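You operate a simulated robot arm through the tools that you are given. There is no shell and no other tool. Be economical: measure what you need, move in short steps, check, and stop when the job is done.

You are at the controls of a simulated two-armed robot. One attempt, no reset.

## Task
Clamp steel block 57 in the vice and grease its top.
Fine: grease from the blue tin with the round brush; brush back in its pot, lid back on. Set down upright: what you pick out, round brush. A coat counts when it lies all over at full strength: go over it till it gets no stronger.

The check looks at the end state, three seconds after you hand in, the way a careful person would. Anything else that was tipped, shoved, dropped, spilled or broken makes it a failure. Lids that push on must go on centred and level and be pressed home; caps that screw on are set level and turned clockwise until they are tight.

## Robot
Two 7-joint arms with fingered hands on one trunk, on a base that drives. Base frame: it is fixed to the floor where the robot stands at the start and does not move with it; the origin is under the middle of the robot, x ahead of it, y to its left, z up. Lengths are in m, angles in rad, forces in N, time in s.
The left shoulder is at the start at [0.07, 0.165, 1.268], the right one opposite. With the tool pointing down near the work surface each hand reaches from about 0.1 to 0.96 m from the robot's upright axis, wherever it stands, measured 20 degrees to its own side. Places, roughly: bench vice knob [0.3, -0.3, 0.9]; vice bed [0.4, -0.3, 0.9]. Payload 4.1 kg a hand.
The tool frame of a hand sits at the grasp point between the pads (the TCP): z along the fingers, y along the line on which they close. The tips reach 0.032 m beyond it. Largest opening 0.108 m; the body of the gripper starts 0.038 m behind the TCP. The gripper is a hand of 4 fingers: y runs from the thumb to the fingers, the wrist lies at [-0.016, -0.108, -0.186] in the tool frame.
Orientation is told as [roll, pitch, yaw] about the base's x, y, z axes, in that order, counted from this pose: with the fingers straight down and the wrist toward the robot, the tool's x, y and z point along [0, 1, 0], [1, 0, 0] and [0, 0, -1] of the base frame.

## Interface
- The arms move only by the tool drive_tool. It takes "left_steps", "right_steps" or both (then of equal length, played together; a hand with none holds still); each is a list of rows, each a list of 6 numbers: the shift along the base's x, y, z in units of 150 mm (1.0 is 150 mm), then the turn, a rotation vector about the base's x, y, z in units of 120 degrees (1.0 is 120 degrees). In form: [[tx, ty, tz, wx, wy, wz], ...]. A call has 1 to 10 rows; each row is the pose to reach, as a shift and turn from the pose commanded when the call began. A call with a number of a shift or a turn outside -1 to 1 is refused whole. Rows are played at 5 a second. More than 0.05 m and 0.15 rad between two rows, and nothing of the call is played. A pose out of reach is approached as far as the arm can. The call stops where the force on the tool passes 90 N (or 10 N more than at its start, if that is more) or the arm is blocked; 0.2 s more then pass. In this call time passes only in rows, and 0.2 s behind the last. The reply holds the time, the measured pose of the TCP, the force on the tool along the base axes, the opening and the grip force, in the units named above and with some noise, with the torque about the TCP (base axes, N m) and any sound that the robot's microphone picked up, and new pictures: "pictures" is both (left out), scene, wrist or none (wrist: the cameras of the hands that moved).
- Cameras (640 x 400 px; columns grow to the right, rows downward): "scene" is now at [0.1277, -0.0346, 1.4913]; the picture's right is [-0.42, -0.91, 0.00], its down [-0.55, 0.25, -0.79] and it looks along [0.72, -0.33, -0.61] (base axes); focal length 214 px, centre (320, 200). "left" rides on the left gripper at [-0.064, -0.093, -0.132] in its tool frame; the picture's right is [-0.80, -0.28, 0.53], its down [0.55, -0.71, 0.45] and it looks along [0.25, 0.65, 0.72] (tool axes); focal length 247 px, centre (320, 200). "right" rides on the right gripper at [0.064, -0.093, -0.132] in its tool frame; the picture's right is [-0.80, 0.28, -0.53], its down [-0.55, -0.71, 0.45] and it looks along [-0.25, 0.65, 0.72] (tool axes); focal length 247 px, centre (320, 200). There is no depth. A picture from a camera that has moved, and an enlarged one, comes with that camera's place and axes in the base frame and with its lens.
- slide_trunk(by): slides the trunk up (or, below 0, down) by that many m; the arms and the scene camera ride with it, the base frame stays. It gives what a move gives, with no picture.
- base_move(legs): drives the robot by 1 to 6 legs, each [ahead, left, turn to the left] in m, m and rad, along the robot's own axes; the way and the turn of a leg run together, so that a leg with both is an arc; at most 1.5 m and 3.142 rad a leg. The arms and the cameras ride along, it lands a little off, and it stops where it bumps. It gives what a move gives, and a new picture of the scene camera.
- move_fingers(index, middle, ring, thumb_bend, hand): sets how far each is bent, from 0 (flat) to 1 (curled in); at 0.3 the hand is open as for a grip, at 0.7 the pads meet at the TCP. One left out holds its place. A second passes; each finger stops where it meets its share of the squeeze, and holds until it gets a number again. It is the only way to open and close the hand. It gives what a move gives, with no picture; readings hold the bend of each and the force on the fingers (four entries, about 0 where the hand has none), thumb and palm.
- aim_head(pan, tilt): turns the head with the scene camera to pan (to the left, within 1.501 rad either way) and tilt (down, from -0.506 to 1.204), counted from straight ahead of the robot. It gives what a move gives, and a new picture of the scene camera.
- close_up(camera, box): a new picture of the part [left, top, right, bottom] of that camera's present view, enlarged. It takes no simulated time.
- close_job(): hands the job in; it is judged then, once.

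Go step by step. Nothing tells you exact positions but the pictures and the camera data: compare them with the known pose of the tool, close in by small moves and look again before you grip or let go. The budget is 120 turns and 260 pictures, counting those below and the enlarged ones. Unless the task says otherwise, let go and move clear before handing in, and close with one line.

The tools are called after ">>>" by a JSON object that holds its "name" and its "arguments". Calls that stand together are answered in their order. drive_tool: Moves the arms, as the interface text tells. Its arguments: {"type":"object","properties":{"left_steps":{"type":"array"},"right_steps":{"type":"array"},"pictures":{"type":"string","enum":["both","scene","wrist","none"]}},"required":[]} The other tools are called the same way: slide_trunk (by) slides the trunk up or down; move_fingers (index, middle, ring, thumb_bend, hand) moves the fingers one by one; base_move (legs) drives the base; aim_head (pan, tilt) turns the head that bears the scene camera; close_up (camera, box) takes an enlarged picture of a part of a camera's view; close_job () hands the job in.

At the start:

```text
clock: 0.0
left_tool_pos: [0.6645, -0.0322, 1.3227]
left_orientation: [0.0, 0.0, -0.001]
left_contact_force: [-0.6, 0.7, -0.8]
left_wrist_torque: [0.0, -0.01, -0.03]
left_finger_gap: 0.1073
left_grasp_force: 0.1
left_shape: jaw
left_bend: [0.3, 0.3, 0.3, 0.3]
left_finger forces: [0.0, 0.1, 0.1, 0.0, 0.0, 0.1]
right_tool_pos: [0.4329, -0.5421, 1.3261]
right_orientation: [-0.001, -0.001, 0.001]
right_contact_force: [1.4, 0.0, 0.2]
right_wrist_torque: [0.0, 0.03, 0.02]
right_finger_gap: 0.1077
right_grasp_force: 0.1
right_shape: jaw
right_bend: [0.3, 0.3, 0.3, 0.3]
right_finger forces: [0.1, 0.0, 0.0, 0.0, 0.1, 0.1]
trunk travel left (down, up): [-0.775, 0.165]
robot x, y, heading: [-0.0013, -0.0006, 0.001]
head pan, tilt: [-0.428, 0.653]
```

scene: 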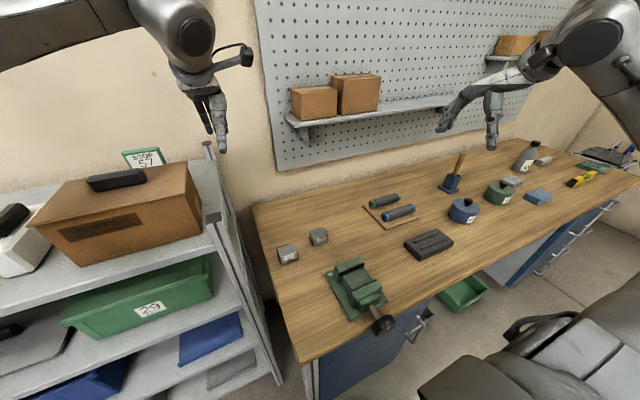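
right: 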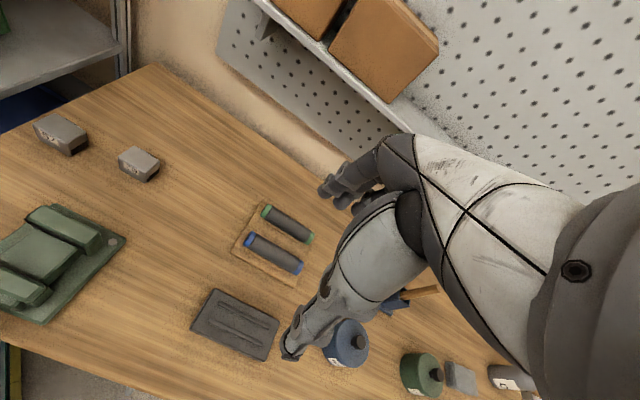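
left: 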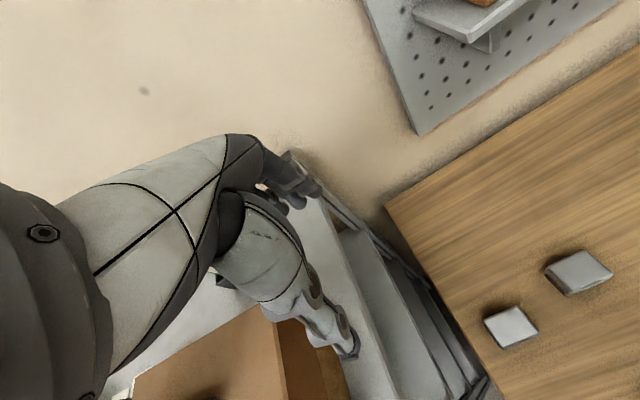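

I see a bench with two steel blocks, the green vice, a blue tin and a green tin, and a pot with a brush. I'll take enlarged views of them to read numbers and shapes.

>>> {"name": "close_up", "arguments": {"camera": "scene", "box": [260, 210, 420, 340]}}

>>> {"name": "close_up", "arguments": {"camera": "scene", "box": [420, 130, 640, 240]}}

>>> {"name": "close_up", "arguments": {"camera": "right", "box": [0, 90, 180, 200]}}

>>> {"name": "close_up", "arguments": {"camera": "left", "box": [460, 230, 640, 360]}}

```text
3.08 times, centred on (340, 275) of scene
camera zoom: at [0.1277, -0.0346, 1.4913], right [-0.42, -0.91, 0.0], down [-0.55, 0.25, -0.79], along [0.72, -0.33, -0.61], focal length 660 px, centre (258, -31)
```

zoom: 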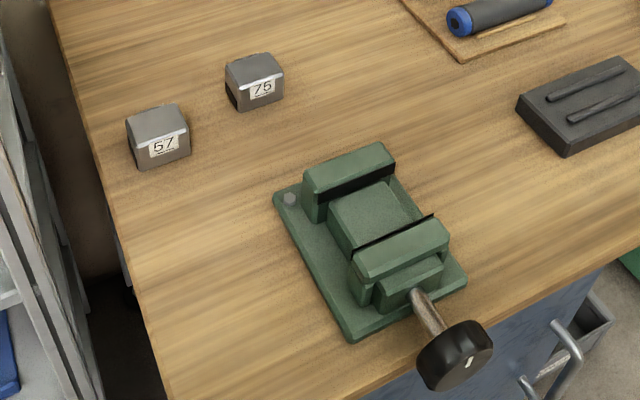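

```text
2.91 times, centred on (530, 185) of scene
camera zoom: at [0.1277, -0.0346, 1.4913], right [-0.42, -0.91, 0.0], down [-0.55, 0.25, -0.79], along [0.72, -0.33, -0.61], focal length 624 px, centre (-291, 244)
```

zoom: 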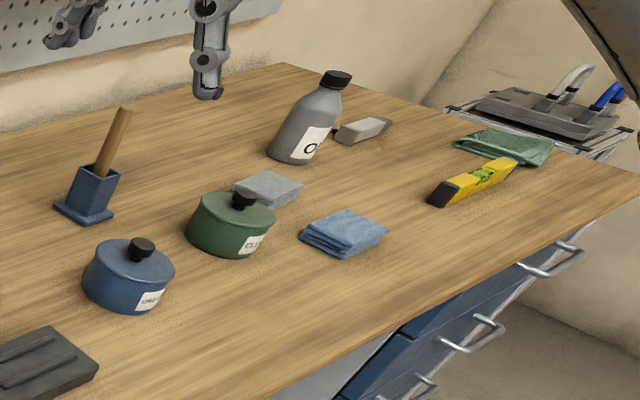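

```text
3.56 times, centred on (90, 145) of right
camera zoom: at [0.3404, -0.4786, 1.4594], right [0.28, -0.8, 0.53], down [-0.71, -0.55, -0.45], along [0.65, -0.25, -0.72], focal length 878 px, centre (1138, 396)
```

zoom: 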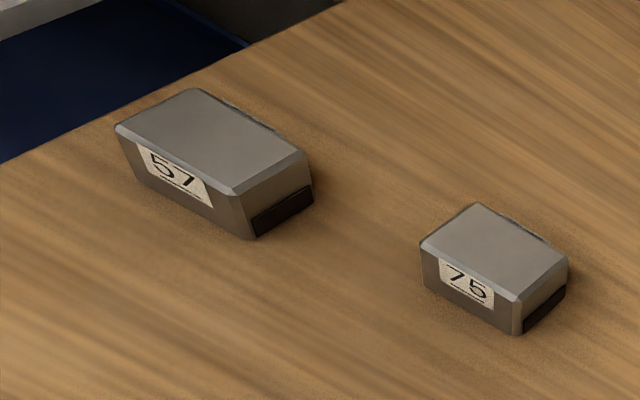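

```text
3.08 times, centred on (550, 295) of left
camera zoom: at [0.5729, -0.0974, 1.4537], right [-0.28, -0.8, -0.53], down [-0.71, 0.55, -0.45], along [0.65, 0.25, -0.72], focal length 760 px, centre (-388, -92)
```

zoom: 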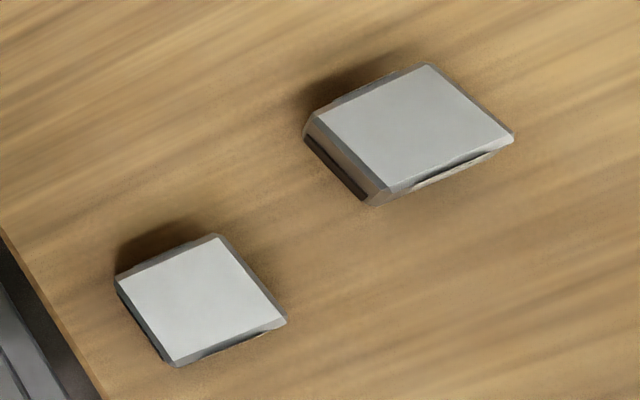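

Block 57 appears to be at about (0.604, -0.125), roughly 42 × 57 × 40 mm and square to the axes. I'll turn the right hand to yaw +90° and look down at the vice.

>>> {"name": "drive_tool", "arguments": {"right_steps": [[-0.067, 0, -0.1, 0, 0, 0.07], [-0.134, 0, -0.2, 0, 0, 0.14], [-0.2, 0, -0.3, 0, 0, 0.21], [-0.267, 0, -0.4, 0, 0, 0.28], [-0.334, 0, -0.5, 0, 0, 0.35], [-0.4, 0, -0.6, 0, 0, 0.42], [-0.467, 0, -0.7, 0, 0, 0.49], [-0.534, 0, -0.8, 0, 0, 0.56], [-0.6, 0, -0.9, 0, 0, 0.63], [-0.667, 0, -1.0, 0, 0, 0.7]], "pictures": "both"}}

```text
clock: 2.2
left_tool_pos: [0.6651, -0.0326, 1.3234]
left_orientation: [-0.001, 0.0, 0.0]
left_contact_force: [-0.5, 0.1, -0.9]
left_wrist_torque: [-0.02, -0.02, 0.01]
left_finger_gap: 0.1075
left_grasp_force: 0.1
left_shape: jaw
left_bend: [0.3, 0.3, 0.3, 0.3]
left_finger forces: [0.0, 0.0, 0.0, 0.1, 0.0, 0.0]
right_tool_pos: [0.3314, -0.5424, 1.175]
right_orientation: [-0.002, 0.0, 1.467]
right_contact_force: [0.3, -0.6, -0.9]
right_wrist_torque: [0.01, 0.02, -0.02]
right_finger_gap: 0.108
right_grasp_force: 0.0
right_shape: jaw
right_bend: [0.3, 0.3, 0.3, 0.3]
right_finger forces: [0.0, 0.0, 0.0, 0.0, 0.1, 0.1]
trunk travel left (down, up): [-0.775, 0.165]
robot x, y, heading: [-0.0007, 0.0023, -0.002]
head pan, tilt: [-0.428, 0.653]
camera scene: at [0.1271, -0.0346, 1.4914], right [-0.42, -0.91, 0.0], down [-0.55, 0.25, -0.79], along [0.72, -0.33, -0.61], focal length 214 px, centre (320, 200)
camera right: at [0.258, -0.6283, 1.3084], right [0.82, 0.2, 0.53], down [0.47, -0.76, -0.45], along [0.31, 0.62, -0.72], focal length 247 px, centre (320, 200)
```

scene: 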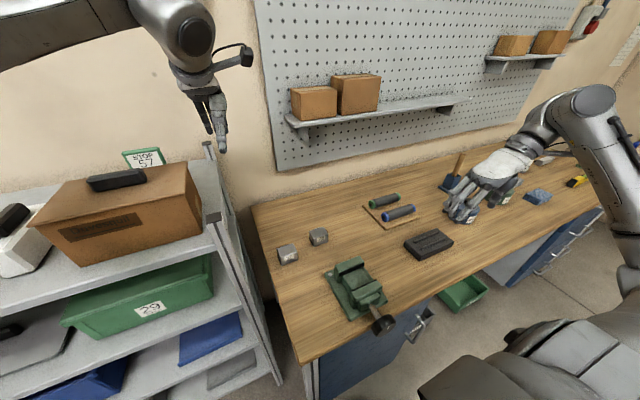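
right: 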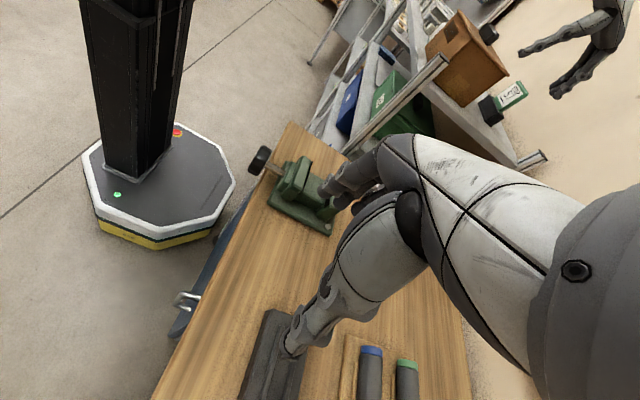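

The vice is in view past the fingers. I'll enlarge it to measure the jaw gap.

>>> {"name": "close_up", "arguments": {"camera": "right", "box": [240, 130, 360, 240]}}

>>> {"name": "close_up", "arguments": {"camera": "scene", "box": [315, 245, 415, 345]}}

```text
3.64 times, centred on (300, 185) of right
camera zoom: at [0.258, -0.6283, 1.3084], right [0.82, 0.2, 0.53], down [0.47, -0.76, -0.45], along [0.31, 0.62, -0.72], focal length 898 px, centre (393, 254)
```

zoom: 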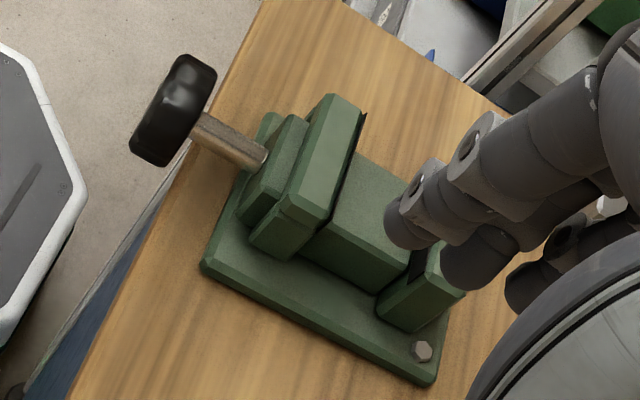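

```text
4.00 times, centred on (365, 295) of scene
camera zoom: at [0.1271, -0.0346, 1.4914], right [-0.42, -0.91, 0.0], down [-0.55, 0.25, -0.79], along [0.72, -0.33, -0.61], focal length 858 px, centre (140, -180)
```

zoom: 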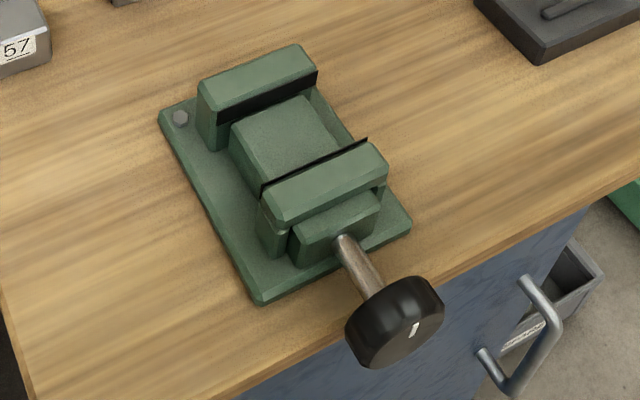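

The jaw faces look to be at x≈0.370 and x≈0.431, with their tops at z≈0.95 and the vice centre at y≈-0.278. Next I'll look at the hand's finger layout.

>>> {"name": "close_up", "arguments": {"camera": "right", "box": [270, 120, 470, 370]}}

>>> {"name": "close_up", "arguments": {"camera": "scene", "box": [160, 50, 260, 160]}}

>>> {"name": "close_up", "arguments": {"camera": "scene", "box": [420, 130, 540, 240]}}

```text
1.60 times, centred on (370, 245) of right
camera zoom: at [0.258, -0.6283, 1.3084], right [0.82, 0.2, 0.53], down [0.47, -0.76, -0.45], along [0.31, 0.62, -0.72], focal length 395 px, centre (240, 128)
```

zoom: 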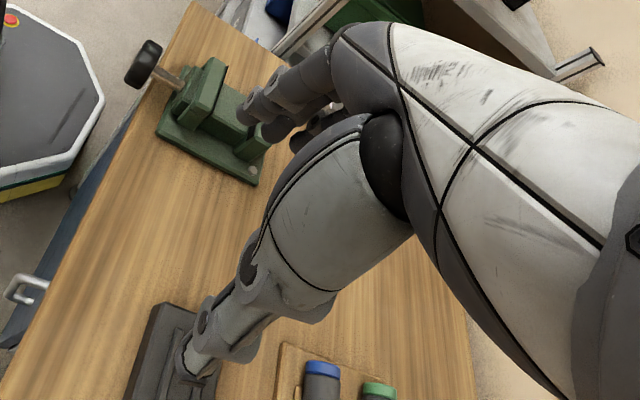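

```text
3.64 times, centred on (210, 105) of scene
camera zoom: at [0.1271, -0.0346, 1.4914], right [-0.42, -0.91, 0.0], down [-0.55, 0.25, -0.79], along [0.72, -0.33, -0.61], focal length 780 px, centre (720, 546)
```

zoom: 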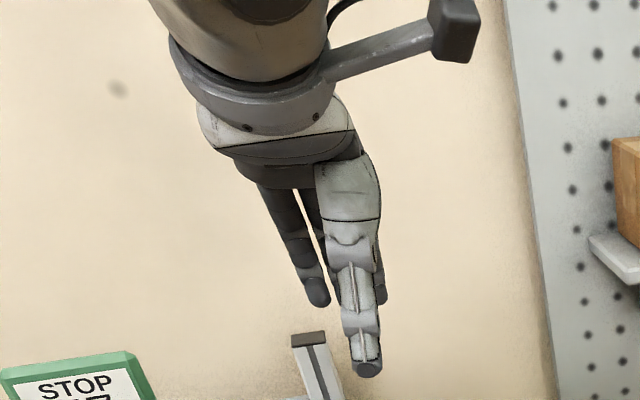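

```text
3.64 times, centred on (480, 185) of scene
camera zoom: at [0.1271, -0.0346, 1.4914], right [-0.42, -0.91, 0.0], down [-0.55, 0.25, -0.79], along [0.72, -0.33, -0.61], focal length 780 px, centre (-262, 254)
```

zoom: 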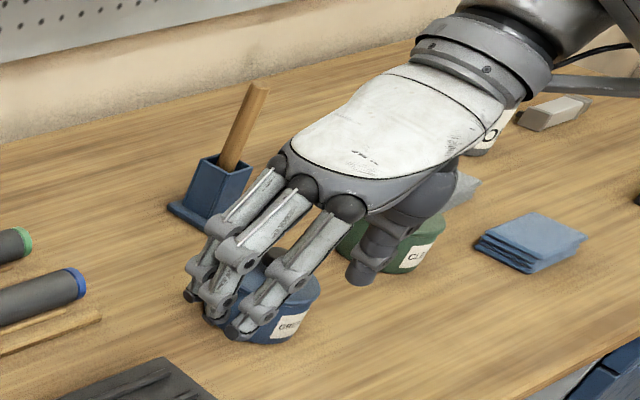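

The hand has three fingers side by side, which is too wide for the jaw gap, so I'll grip with the middle finger and thumb and keep index and ring curled. I'll set that shape, move toward the block and take the left hand clear.

>>> {"name": "move_fingers", "arguments": {"hand": "right", "index": 1.0, "ring": 1.0}}

>>> {"name": "drive_tool", "arguments": {"right_steps": [[0.2, 0.2, 0, 0, 0, 0.01], [0.4, 0.4, 0, 0, 0, 0.02], [0.6, 0.6, 0, 0, 0, 0.03], [0.8, 0.8, 0, 0, 0, 0.04], [1.0, 1.0, 0, 0, 0, 0.05]], "left_steps": [[-0.2, 0.2, 0, 0, 0, 0], [-0.4, 0.4, 0, 0, 0, 0], [-0.6, 0.6, 0, 0, 0, 0], [-0.8, 0.8, 0, 0, 0, 0], [-1.0, 1.0, 0, 0, 0, 0]], "pictures": "none"}}

>>> {"name": "drive_tool", "arguments": {"right_steps": [[0.16, 0.25, 0, 0, 0, 0], [0.32, 0.5, 0, 0, 0, 0], [0.48, 0.75, 0, 0, 0, 0], [0.64, 1.0, 0, 0, 0, 0], [0.8, 1.0, -0.2, 0, 0, 0]], "left_steps": [[0, 0.2, 0, 0, 0, 0], [0, 0.4, 0, 0, 0, 0], [0, 0.6, 0, 0, 0, 0], [0, 0.8, 0, 0, 0, 0], [0, 1.0, 0, 0, 0, 0]], "pictures": "both"}}

```text
clock: 3.2
left_tool_pos: [0.6644, -0.0329, 1.322]
left_orientation: [-0.002, 0.0, -0.001]
left_contact_force: [-0.4, -0.1, -0.7]
left_wrist_torque: [0.04, -0.02, -0.02]
left_finger_gap: 0.1074
left_grasp_force: 0.0
left_shape: jaw
left_bend: [0.3, 0.3, 0.3, 0.3]
left_finger forces: [0.1, 0.0, 0.0, 0.0, 0.1, 0.0]
right_tool_pos: [0.3312, -0.5419, 1.1758]
right_orientation: [0.0, 0.0, 1.466]
right_contact_force: [0.5, 0.3, 0.0]
right_wrist_torque: [0.01, -0.04, 0.02]
right_finger_gap: 0.0711
right_grasp_force: 0.1
right_shape: fingers
right_bend: [1.0, 0.3, 1.0, 0.3]
right_finger forces: [0.1, 0.1, 0.0, 0.1, 0.1, 0.0]
trunk travel left (down, up): [-0.775, 0.165]
robot x, y, heading: [0.0003, 0.0008, 0.004]
head pan, tilt: [-0.428, 0.653]
```

```text
clock: 4.4
left_tool_pos: [0.5153, 0.1239, 1.3223]
left_orientation: [-0.004, 0.0, 0.001]
left_contact_force: [0.1, 0.4, -0.2]
left_wrist_torque: [-0.06, 0.0, -0.01]
left_finger_gap: 0.1076
left_grasp_force: 0.1
left_shape: jaw
left_bend: [0.3, 0.3, 0.3, 0.3]
left_finger forces: [0.1, 0.0, 0.0, 0.1, 0.0, 0.1]
right_tool_pos: [0.4814, -0.3895, 1.1771]
right_orientation: [0.001, 0.001, 1.572]
right_contact_force: [0.8, -0.1, 0.5]
right_wrist_torque: [-0.02, 0.02, -0.03]
right_finger_gap: 0.0707
right_grasp_force: 0.1
right_shape: fingers
right_bend: [1.0, 0.3, 1.0, 0.3]
right_finger forces: [0.0, 0.1, 0.0, 0.0, 0.0, 0.0]
trunk travel left (down, up): [-0.775, 0.165]
robot x, y, heading: [-0.0002, 0.0022, -0.002]
head pan, tilt: [-0.428, 0.653]
```

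```text
clock: 5.6
left_tool_pos: [0.514, 0.2691, 1.323]
left_orientation: [0.0, 0.0, -0.001]
left_contact_force: [-0.5, 0.1, 0.2]
left_wrist_torque: [-0.01, 0.01, 0.0]
left_finger_gap: 0.1079
left_grasp_force: 0.0
left_shape: jaw
left_bend: [0.3, 0.3, 0.3, 0.3]
left_finger forces: [0.1, 0.1, 0.0, 0.1, 0.0, 0.0]
right_tool_pos: [0.6028, -0.2426, 1.1486]
right_orientation: [0.0, -0.002, 1.571]
right_contact_force: [0.6, 0.8, 0.5]
right_wrist_torque: [-0.02, -0.03, 0.02]
right_finger_gap: 0.0708
right_grasp_force: 0.0
right_shape: fingers
right_bend: [1.0, 0.3, 1.0, 0.3]
right_finger forces: [0.0, 0.0, 0.0, 0.1, 0.0, 0.0]
trunk travel left (down, up): [-0.775, 0.165]
robot x, y, heading: [-0.0006, -0.0004, 0.0]
head pan, tilt: [-0.428, 0.653]
camera scene: at [0.1279, -0.0329, 1.4914], right [-0.42, -0.91, 0.0], down [-0.55, 0.25, -0.79], along [0.72, -0.33, -0.61], focal length 214 px, centre (320, 200)
camera right: at [0.5377, -0.3354, 1.2816], right [0.8, 0.28, 0.53], down [0.55, -0.71, -0.45], along [0.25, 0.65, -0.72], focal length 247 px, centre (320, 200)
camera left: at [0.4224, 0.2052, 1.4542], right [-0.28, -0.8, -0.53], down [-0.71, 0.55, -0.45], along [0.65, 0.25, -0.72], focal length 247 px, centre (320, 200)
```

scene: 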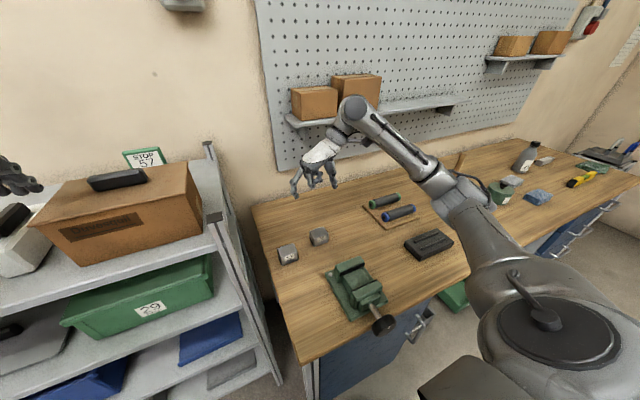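
right: 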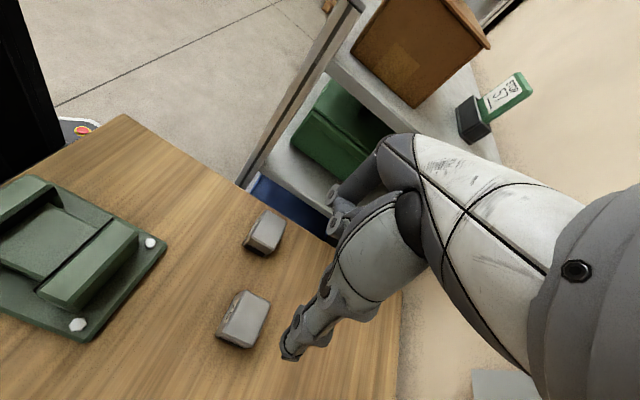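
left: 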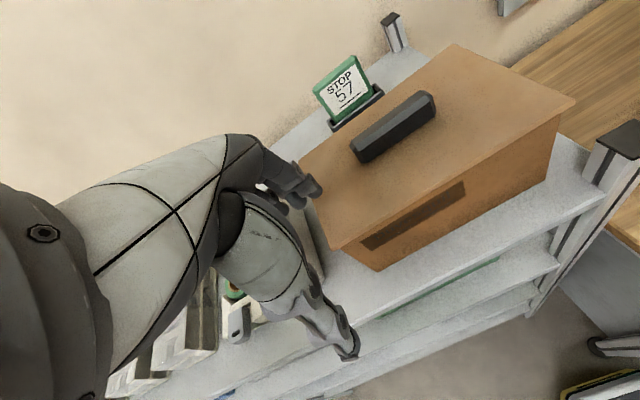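

The right hand is short of block 57, and I want to see how far the curled fingers hang and check the blocks again.

>>> {"name": "close_up", "arguments": {"camera": "scene", "box": [260, 80, 420, 280]}}

>>> {"name": "close_up", "arguments": {"camera": "right", "box": [200, 180, 420, 370]}}

>>> {"name": "close_up", "arguments": {"camera": "right", "box": [0, 160, 180, 350]}}

```text
2.00 times, centred on (340, 180) of scene
camera zoom: at [0.1279, -0.0329, 1.4914], right [-0.42, -0.91, 0.0], down [-0.55, 0.25, -0.79], along [0.72, -0.33, -0.61], focal length 429 px, centre (280, 240)
```

zoom: 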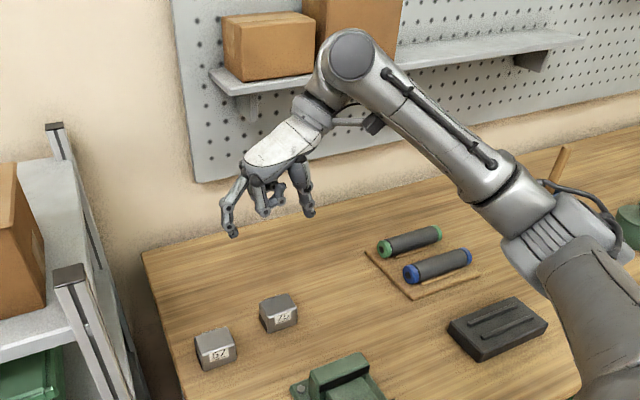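

```text
2.11 times, centred on (310, 275) of right
camera zoom: at [0.5377, -0.3354, 1.2816], right [0.8, 0.28, 0.53], down [0.55, -0.71, -0.45], along [0.25, 0.65, -0.72], focal length 520 px, centre (341, 42)
```

zoom: 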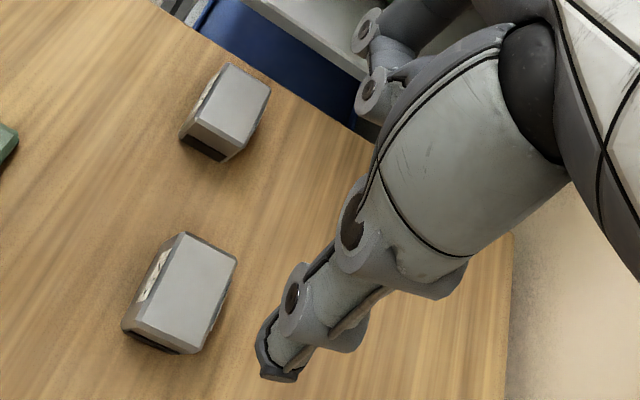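

```text
2.11 times, centred on (90, 255) of right
camera zoom: at [0.5377, -0.3354, 1.2816], right [0.8, 0.28, 0.53], down [0.55, -0.71, -0.45], along [0.25, 0.65, -0.72], focal length 520 px, centre (804, 84)
```

zoom: 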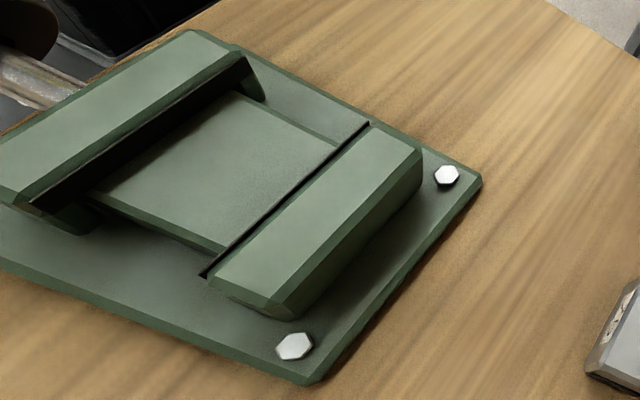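

Block 57 is confirmed near (0.602, -0.126). I'll hover over it.

>>> {"name": "drive_tool", "arguments": {"right_steps": [[0, 0.26, 0, 0, 0, 0], [0, 0.52, -0.1, 0, 0, 0], [0, 0.77, -0.2, 0, 0, 0], [0, 0.77, -0.5, 0, 0, 0], [0, 0.77, -0.8, 0, 0, 0]], "pictures": "none"}}

>>> {"name": "close_up", "arguments": {"camera": "scene", "box": [240, 180, 380, 280]}}

>>> {"name": "close_up", "arguments": {"camera": "right", "box": [160, 100, 460, 390]}}

```text
clock: 6.8
left_tool_pos: [0.5145, 0.2664, 1.3227]
left_orientation: [0.0, 0.001, -0.001]
left_contact_force: [0.0, 0.3, 0.2]
left_wrist_torque: [0.01, 0.01, -0.02]
left_finger_gap: 0.1077
left_grasp_force: 0.0
left_shape: jaw
left_bend: [0.3, 0.3, 0.3, 0.3]
left_finger forces: [0.1, 0.1, 0.0, 0.0, 0.0, 0.0]
right_tool_pos: [0.6043, -0.1271, 1.0253]
right_orientation: [-0.001, 0.001, 1.572]
right_contact_force: [-0.6, 0.2, 0.2]
right_wrist_torque: [0.02, 0.0, 0.03]
right_finger_gap: 0.0707
right_grasp_force: 0.1
right_shape: fingers
right_bend: [1.0, 0.3, 1.0, 0.3]
right_finger forces: [0.0, 0.0, 0.1, 0.0, 0.0, 0.0]
trunk travel left (down, up): [-0.775, 0.165]
robot x, y, heading: [0.0007, 0.0004, 0.001]
head pan, tilt: [-0.428, 0.653]
```

```text
4.00 times, centred on (310, 230) of scene
camera zoom: at [0.1282, -0.0348, 1.4914], right [-0.42, -0.91, 0.0], down [-0.55, 0.25, -0.79], along [0.72, -0.33, -0.61], focal length 858 px, centre (360, 80)
```

zoom: 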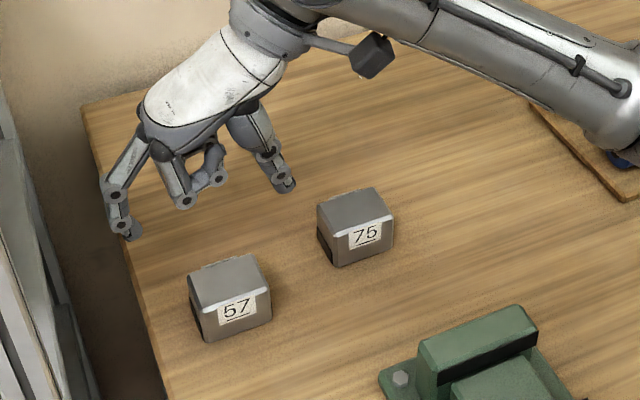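

```text
1.38 times, centred on (310, 245) of right
camera zoom: at [0.5394, -0.22, 1.1584], right [0.8, 0.28, 0.53], down [0.55, -0.71, -0.45], along [0.25, 0.65, -0.72], focal length 341 px, centre (334, 138)
```

zoom: 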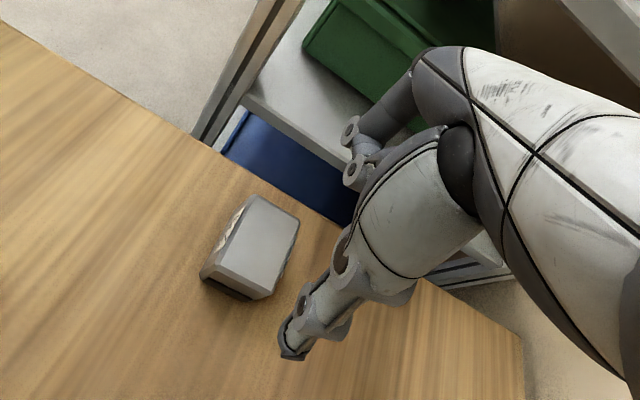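

Alignment checks out. I'll descend to TCP z≈0.935 and look.

>>> {"name": "drive_tool", "arguments": {"right_steps": [[-0.01, -0.015, -0.2, 0, 0, 0], [-0.01, -0.015, -0.4, 0, 0, 0], [-0.01, -0.015, -0.5, 0, 0, 0], [-0.01, -0.015, -0.6, 0, 0, 0]], "pictures": "none"}}

>>> {"name": "close_up", "arguments": {"camera": "scene", "box": [240, 190, 360, 280]}}

>>> {"name": "close_up", "arguments": {"camera": "right", "box": [160, 100, 460, 390]}}

```text
clock: 7.8
left_tool_pos: [0.5137, 0.2674, 1.323]
left_orientation: [0.0, 0.0, 0.0]
left_contact_force: [0.1, 0.6, -0.5]
left_wrist_torque: [0.02, 0.0, -0.02]
left_finger_gap: 0.108
left_grasp_force: 0.1
left_shape: jaw
left_bend: [0.3, 0.3, 0.3, 0.3]
left_finger forces: [0.0, 0.0, 0.0, 0.0, 0.0, 0.0]
right_tool_pos: [0.6001, -0.1293, 0.9345]
right_orientation: [0.001, 0.001, 1.572]
right_contact_force: [-0.2, 0.2, 0.2]
right_wrist_torque: [0.0, 0.02, 0.0]
right_finger_gap: 0.0708
right_grasp_force: 0.2
right_shape: fingers
right_bend: [1.0, 0.3, 1.0, 0.3]
right_finger forces: [0.0, 0.1, 0.0, 0.1, 0.0, 0.1]
trunk travel left (down, up): [-0.775, 0.165]
robot x, y, heading: [0.0011, 0.0005, 0.002]
head pan, tilt: [-0.428, 0.653]
```

```text
4.44 times, centred on (300, 235) of scene
camera zoom: at [0.1279, -0.0347, 1.4913], right [-0.42, -0.91, 0.0], down [-0.55, 0.25, -0.79], along [0.72, -0.33, -0.61], focal length 953 px, centre (409, 44)
```

zoom: 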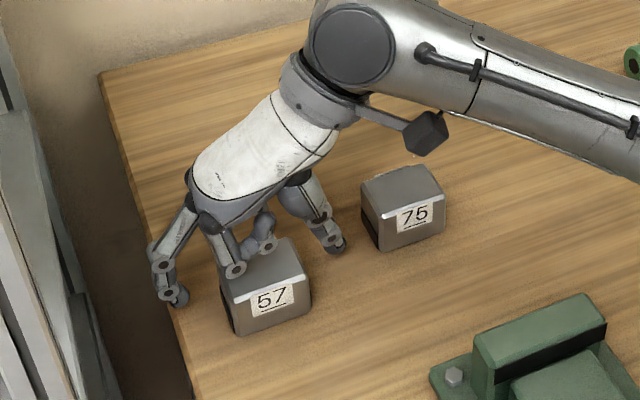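

```text
1.38 times, centred on (310, 245) of right
camera zoom: at [0.537, -0.2223, 1.0676], right [0.8, 0.28, 0.53], down [0.55, -0.71, -0.45], along [0.25, 0.65, -0.72], focal length 341 px, centre (334, 138)
```

zoom: 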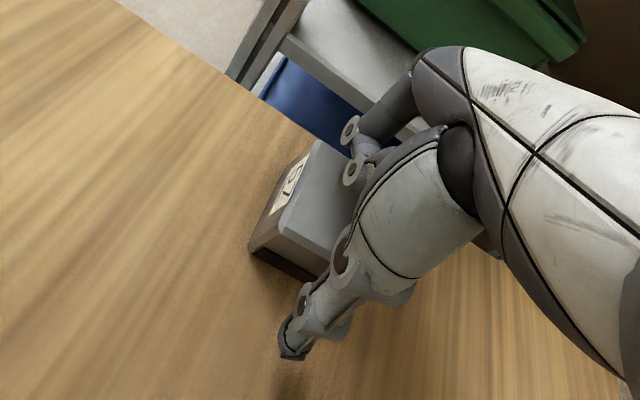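

The block sits between middle finger and thumb. I'll close those two.

>>> {"name": "move_fingers", "arguments": {"hand": "right", "middle": 0.7, "thumb_bend": 0.7}}

>>> {"name": "close_up", "arguments": {"camera": "scene", "box": [240, 190, 360, 280]}}

```text
clock: 8.8
left_tool_pos: [0.5139, 0.2671, 1.3232]
left_orientation: [0.0, -0.001, 0.001]
left_contact_force: [-0.1, 0.0, 0.3]
left_wrist_torque: [0.02, 0.05, 0.01]
left_finger_gap: 0.1078
left_grasp_force: 0.1
left_shape: jaw
left_bend: [0.3, 0.3, 0.3, 0.3]
left_finger forces: [0.1, 0.0, 0.0, 0.0, 0.1, 0.1]
right_tool_pos: [0.6022, -0.1295, 0.9355]
right_orientation: [0.0, -0.002, 1.57]
right_contact_force: [1.2, -0.7, 2.7]
right_wrist_torque: [0.15, -0.07, 0.02]
right_finger_gap: 0.0603
right_grasp_force: 10.8
right_shape: fingers
right_bend: [1.0, 0.52, 1.0, 0.53]
right_finger forces: [0.1, 10.0, 0.0, 0.0, 11.4, 0.1]
trunk travel left (down, up): [-0.775, 0.165]
robot x, y, heading: [-0.0007, 0.0024, 0.003]
head pan, tilt: [-0.428, 0.653]
```

```text
4.44 times, centred on (300, 235) of scene
camera zoom: at [0.1274, -0.0346, 1.4914], right [-0.42, -0.91, 0.0], down [-0.55, 0.25, -0.79], along [0.72, -0.33, -0.61], focal length 953 px, centre (409, 44)
```

zoom: 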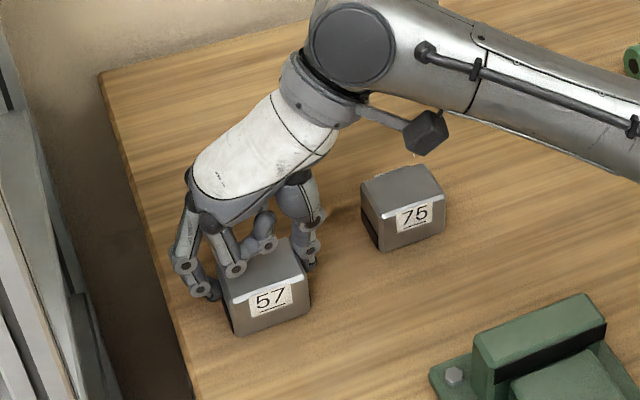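

It holds with about 11 N. I'll lift gently by 15 mm to test for slip.

>>> {"name": "drive_tool", "arguments": {"right_steps": [[0, 0, 0.03, 0, 0, 0], [0, 0, 0.06, 0, 0, 0], [0, 0, 0.1, 0, 0, 0]], "pictures": "none"}}

>>> {"name": "close_up", "arguments": {"camera": "scene", "box": [240, 190, 360, 280]}}

```text
clock: 9.6
left_tool_pos: [0.515, 0.2678, 1.3228]
left_orientation: [-0.001, -0.001, 0.001]
left_contact_force: [0.3, 0.8, -0.7]
left_wrist_torque: [0.0, 0.0, -0.01]
left_finger_gap: 0.1076
left_grasp_force: 0.0
left_shape: jaw
left_bend: [0.3, 0.3, 0.3, 0.3]
left_finger forces: [0.1, 0.0, 0.1, 0.0, 0.1, 0.0]
right_tool_pos: [0.6017, -0.1289, 0.9495]
right_orientation: [0.0, 0.0, 1.572]
right_contact_force: [0.4, -0.4, -3.6]
right_wrist_torque: [-0.01, -0.03, 0.04]
right_finger_gap: 0.0598
right_grasp_force: 9.6
right_shape: fingers
right_bend: [1.0, 0.52, 1.0, 0.54]
right_finger forces: [0.0, 9.8, 0.0, 0.0, 9.6, 0.1]
trunk travel left (down, up): [-0.775, 0.165]
robot x, y, heading: [-0.0004, -0.0007, 0.0]
head pan, tilt: [-0.428, 0.653]
```

```text
4.44 times, centred on (300, 235) of scene
camera zoom: at [0.1281, -0.0343, 1.4913], right [-0.42, -0.91, 0.0], down [-0.55, 0.25, -0.79], along [0.72, -0.33, -0.61], focal length 953 px, centre (409, 44)
```

zoom: 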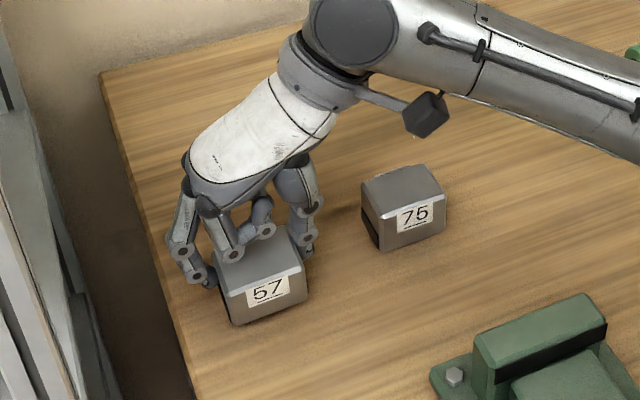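

It's held with about 3.6 N of weight and no tilt. I'll lift higher and carry it above the vice.

>>> {"name": "drive_tool", "arguments": {"right_steps": [[0, 0, 0.2, 0, 0, 0], [0, 0, 0.45, 0, 0, 0], [0, 0, 0.73, 0, 0, 0], [-0.2, -0.15, 0.73, 0, 0, 0], [-0.4, -0.3, 0.73, 0, 0, 0], [-0.6, -0.45, 0.73, 0, 0, 0], [-0.8, -0.6, 0.73, 0, 0, 0], [-1.0, -0.75, 0.73, 0, 0, 0]], "pictures": "none"}}

>>> {"name": "drive_tool", "arguments": {"right_steps": [[-0.17, -0.12, 0, 0, 0, 0], [-0.34, -0.245, 0, 0, 0, 0], [-0.34, -0.245, 0, 0, 0, 0]], "pictures": "both"}}

>>> {"name": "close_up", "arguments": {"camera": "scene", "box": [290, 220, 410, 330]}}

>>> {"name": "close_up", "arguments": {"camera": "right", "box": [160, 100, 460, 390]}}

```text
clock: 11.4
left_tool_pos: [0.5137, 0.2658, 1.3242]
left_orientation: [0.001, -0.003, 0.0]
left_contact_force: [-1.1, 0.9, 0.4]
left_wrist_torque: [0.03, -0.02, -0.01]
left_finger_gap: 0.1078
left_grasp_force: 0.1
left_shape: jaw
left_bend: [0.3, 0.3, 0.3, 0.3]
left_finger forces: [0.1, 0.0, 0.0, 0.0, 0.0, 0.0]
right_tool_pos: [0.4505, -0.2419, 1.0621]
right_orientation: [0.0, 0.0, 1.57]
right_contact_force: [-1.0, -0.8, -3.0]
right_wrist_torque: [-0.04, 0.0, 0.03]
right_finger_gap: 0.06
right_grasp_force: 9.6
right_shape: fingers
right_bend: [1.0, 0.52, 1.0, 0.54]
right_finger forces: [0.1, 9.8, 0.1, 0.1, 9.8, 0.0]
trunk travel left (down, up): [-0.775, 0.165]
robot x, y, heading: [-0.0012, -0.0011, -0.001]
head pan, tilt: [-0.428, 0.653]
```

```text
clock: 12.2
left_tool_pos: [0.5168, 0.2685, 1.3222]
left_orientation: [0.001, 0.002, -0.002]
left_contact_force: [-0.3, 0.2, 0.4]
left_wrist_torque: [-0.01, 0.0, 0.01]
left_finger_gap: 0.1079
left_grasp_force: 0.1
left_shape: jaw
left_bend: [0.3, 0.3, 0.3, 0.3]
left_finger forces: [0.0, 0.0, 0.0, 0.0, 0.1, 0.1]
right_tool_pos: [0.4019, -0.2786, 1.0592]
right_orientation: [0.002, -0.001, 1.57]
right_contact_force: [-0.3, -0.1, -3.8]
right_wrist_torque: [-0.02, 0.06, 0.01]
right_finger_gap: 0.06
right_grasp_force: 10.1
right_shape: fingers
right_bend: [1.0, 0.52, 1.0, 0.54]
right_finger forces: [0.0, 9.8, 0.0, 0.0, 9.7, 0.0]
trunk travel left (down, up): [-0.775, 0.165]
robot x, y, heading: [-0.0, -0.0012, 0.002]
head pan, tilt: [-0.428, 0.653]
camera scene: at [0.1302, -0.0335, 1.4911], right [-0.42, -0.91, 0.0], down [-0.55, 0.25, -0.79], along [0.72, -0.33, -0.61], focal length 214 px, centre (320, 200)
camera right: at [0.3374, -0.3718, 1.1926], right [0.8, 0.28, 0.53], down [0.55, -0.71, -0.45], along [0.25, 0.65, -0.72], focal length 247 px, centre (320, 200)
```

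scene: 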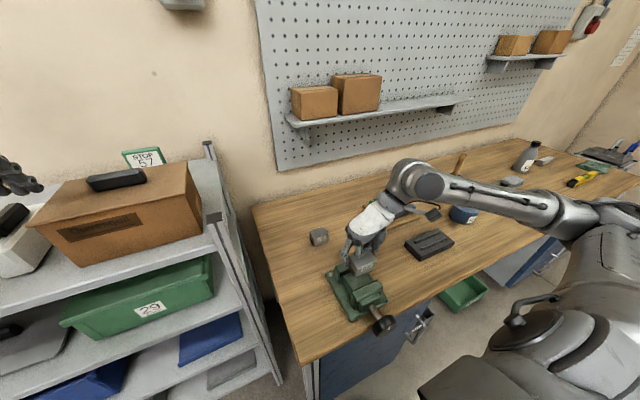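
right: 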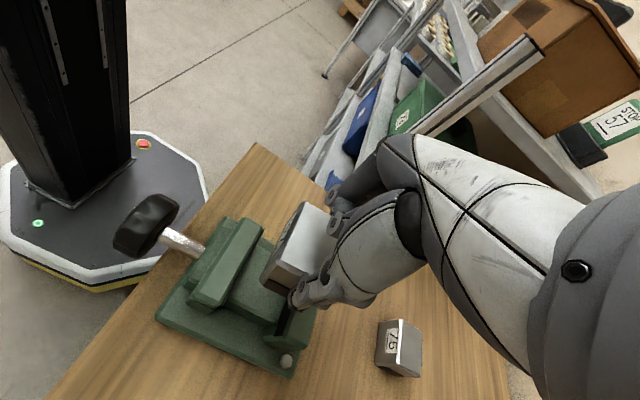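

```text
3.64 times, centred on (350, 275) of scene
camera zoom: at [0.1302, -0.0335, 1.4911], right [-0.42, -0.91, 0.0], down [-0.55, 0.25, -0.79], along [0.72, -0.33, -0.61], focal length 780 px, centre (211, -73)
```

zoom: 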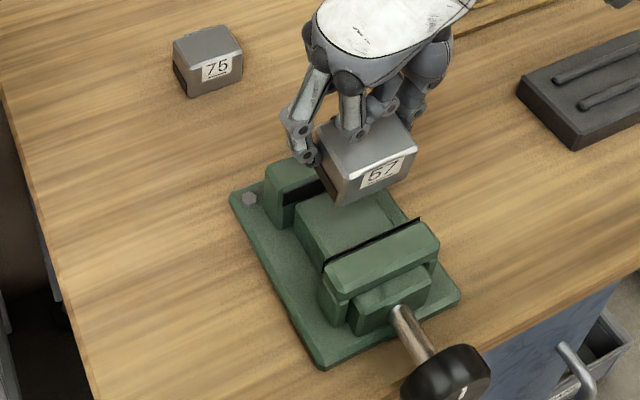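

```text
1.38 times, centred on (310, 245) of right
camera zoom: at [0.3374, -0.3718, 1.1926], right [0.8, 0.28, 0.53], down [0.55, -0.71, -0.45], along [0.25, 0.65, -0.72], focal length 341 px, centre (334, 138)
```

zoom: 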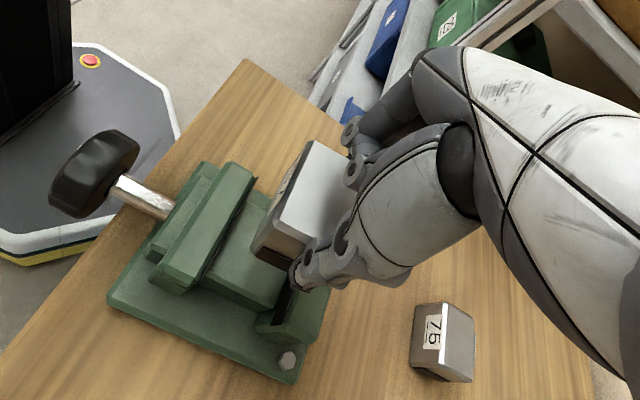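

The block looks centred over the gap (x ≈ 0.38–0.42). I'll lower it between the jaws to bottom z≈0.932.

>>> {"name": "drive_tool", "arguments": {"right_steps": [[0, 0, -0.15, 0, 0, 0], [0, 0, -0.3, 0, 0, 0], [0, 0, -0.4, 0, 0, 0], [0, 0, -0.44, 0, 0, 0], [0, 0, -0.48, 0, 0, 0]], "pictures": "none"}}

>>> {"name": "close_up", "arguments": {"camera": "scene", "box": [290, 220, 410, 330]}}

>>> {"name": "close_up", "arguments": {"camera": "right", "box": [160, 100, 460, 390]}}

```text
clock: 13.4
left_tool_pos: [0.5134, 0.2684, 1.3236]
left_orientation: [0.001, 0.0, 0.0]
left_contact_force: [0.5, 0.5, 0.0]
left_wrist_torque: [0.0, -0.04, -0.03]
left_finger_gap: 0.1077
left_grasp_force: 0.1
left_shape: jaw
left_bend: [0.3, 0.3, 0.3, 0.3]
left_finger forces: [0.0, 0.0, 0.0, 0.1, 0.0, 0.0]
right_tool_pos: [0.3997, -0.2793, 0.9903]
right_orientation: [-0.001, 0.0, 1.569]
right_contact_force: [1.4, -0.9, 7.5]
right_wrist_torque: [0.25, -0.05, 0.0]
right_finger_gap: 0.0599
right_grasp_force: 12.1
right_shape: fingers
right_bend: [1.0, 0.52, 1.0, 0.54]
right_finger forces: [0.0, 11.5, 0.1, 0.0, 12.5, 0.0]
trunk travel left (down, up): [-0.775, 0.165]
robot x, y, heading: [-0.0001, 0.002, 0.001]
head pan, tilt: [-0.428, 0.653]
```

```text
3.64 times, centred on (350, 275) of scene
camera zoom: at [0.1266, -0.0341, 1.4917], right [-0.42, -0.91, 0.0], down [-0.55, 0.25, -0.79], along [0.72, -0.33, -0.61], focal length 780 px, centre (211, -73)
```

zoom: 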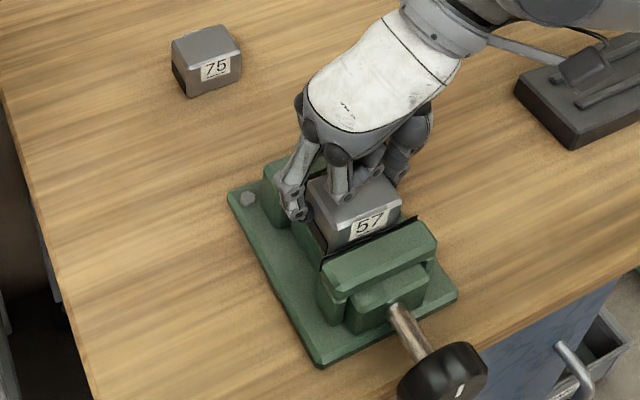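

```text
1.38 times, centred on (310, 245) of right
camera zoom: at [0.3347, -0.3719, 1.1226], right [0.8, 0.28, 0.53], down [0.55, -0.71, -0.45], along [0.25, 0.65, -0.72], focal length 341 px, centre (334, 138)
```

zoom: 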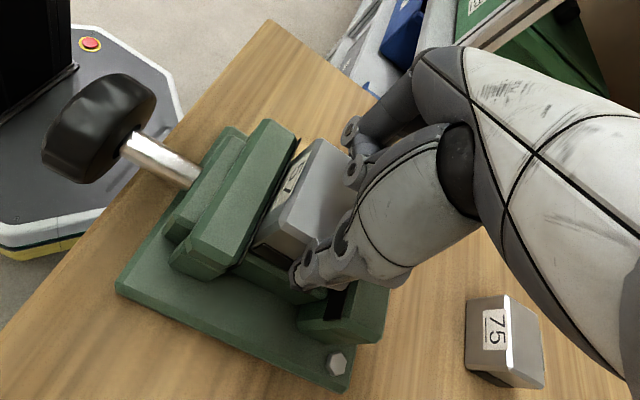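

The block rests on the bed (upward force, bottom at about z 0.934, top about 23 mm above the jaws). I'll let go and rise.

>>> {"name": "move_fingers", "arguments": {"hand": "right", "middle": 0.35, "thumb_bend": 0.35}}

>>> {"name": "drive_tool", "arguments": {"right_steps": [[0, 0, 0.2, 0, 0, 0], [0, 0, 0.5, 0, 0, 0], [0, 0, 0.8, 0, 0, 0], [0, 0, 1.0, 0, 0, 0]], "pictures": "none"}}

>>> {"name": "close_up", "arguments": {"camera": "scene", "box": [300, 230, 420, 340]}}

>>> {"name": "close_up", "arguments": {"camera": "right", "box": [80, 100, 380, 390]}}

```text
clock: 14.4
left_tool_pos: [0.5139, 0.2674, 1.3231]
left_orientation: [-0.002, -0.001, 0.001]
left_contact_force: [-0.3, -0.3, -0.2]
left_wrist_torque: [0.03, 0.0, -0.02]
left_finger_gap: 0.1076
left_grasp_force: 0.0
left_shape: jaw
left_bend: [0.3, 0.3, 0.3, 0.3]
left_finger forces: [0.1, 0.0, 0.0, 0.0, 0.0, 0.0]
right_tool_pos: [0.3987, -0.2799, 0.9891]
right_orientation: [0.0, -0.001, 1.572]
right_contact_force: [-0.2, 0.5, 0.2]
right_wrist_torque: [0.0, 0.01, 0.0]
right_finger_gap: 0.0683
right_grasp_force: 0.1
right_shape: fingers
right_bend: [1.0, 0.35, 1.0, 0.35]
right_finger forces: [0.1, 0.0, 0.0, 0.1, 0.0, 0.0]
trunk travel left (down, up): [-0.775, 0.165]
robot x, y, heading: [0.001, -0.0024, 0.001]
head pan, tilt: [-0.428, 0.653]
```

```text
clock: 15.4
left_tool_pos: [0.5142, 0.2678, 1.3221]
left_orientation: [0.001, 0.0, 0.0]
left_contact_force: [-0.3, -0.3, 0.9]
left_wrist_torque: [0.01, -0.01, 0.0]
left_finger_gap: 0.1077
left_grasp_force: 0.1
left_shape: jaw
left_bend: [0.3, 0.3, 0.3, 0.3]
left_finger forces: [0.0, 0.0, 0.0, 0.0, 0.0, 0.0]
right_tool_pos: [0.3977, -0.2785, 1.1393]
right_orientation: [0.0, -0.001, 1.571]
right_contact_force: [0.6, -0.4, 0.3]
right_wrist_torque: [0.0, 0.02, -0.04]
right_finger_gap: 0.0682
right_grasp_force: 0.0
right_shape: fingers
right_bend: [1.0, 0.35, 1.0, 0.35]
right_finger forces: [0.0, 0.0, 0.0, 0.0, 0.0, 0.0]
trunk travel left (down, up): [-0.775, 0.165]
robot x, y, heading: [-0.0013, 0.0009, 0.001]
head pan, tilt: [-0.428, 0.653]
```

```text
3.64 times, centred on (360, 285) of scene
camera zoom: at [0.1274, -0.0341, 1.4913], right [-0.42, -0.91, 0.0], down [-0.55, 0.25, -0.79], along [0.72, -0.33, -0.61], focal length 780 px, centre (174, -109)
```

zoom: 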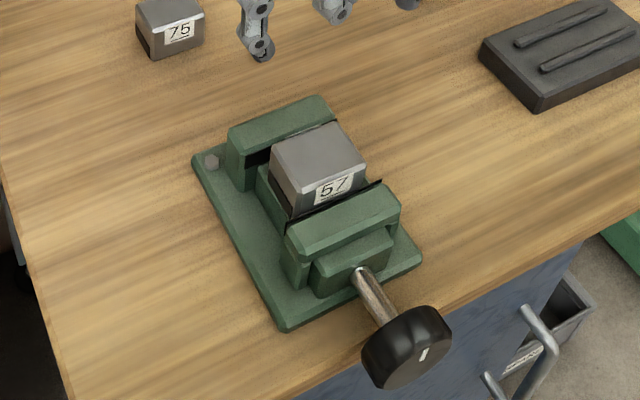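

```text
1.38 times, centred on (230, 245) of right
camera zoom: at [0.3333, -0.3725, 1.2728], right [0.8, 0.28, 0.53], down [0.55, -0.71, -0.45], along [0.25, 0.65, -0.72], focal length 341 px, centre (444, 138)
```

zoom: 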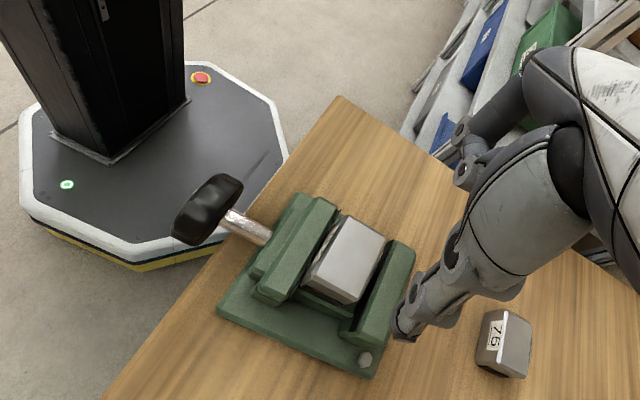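

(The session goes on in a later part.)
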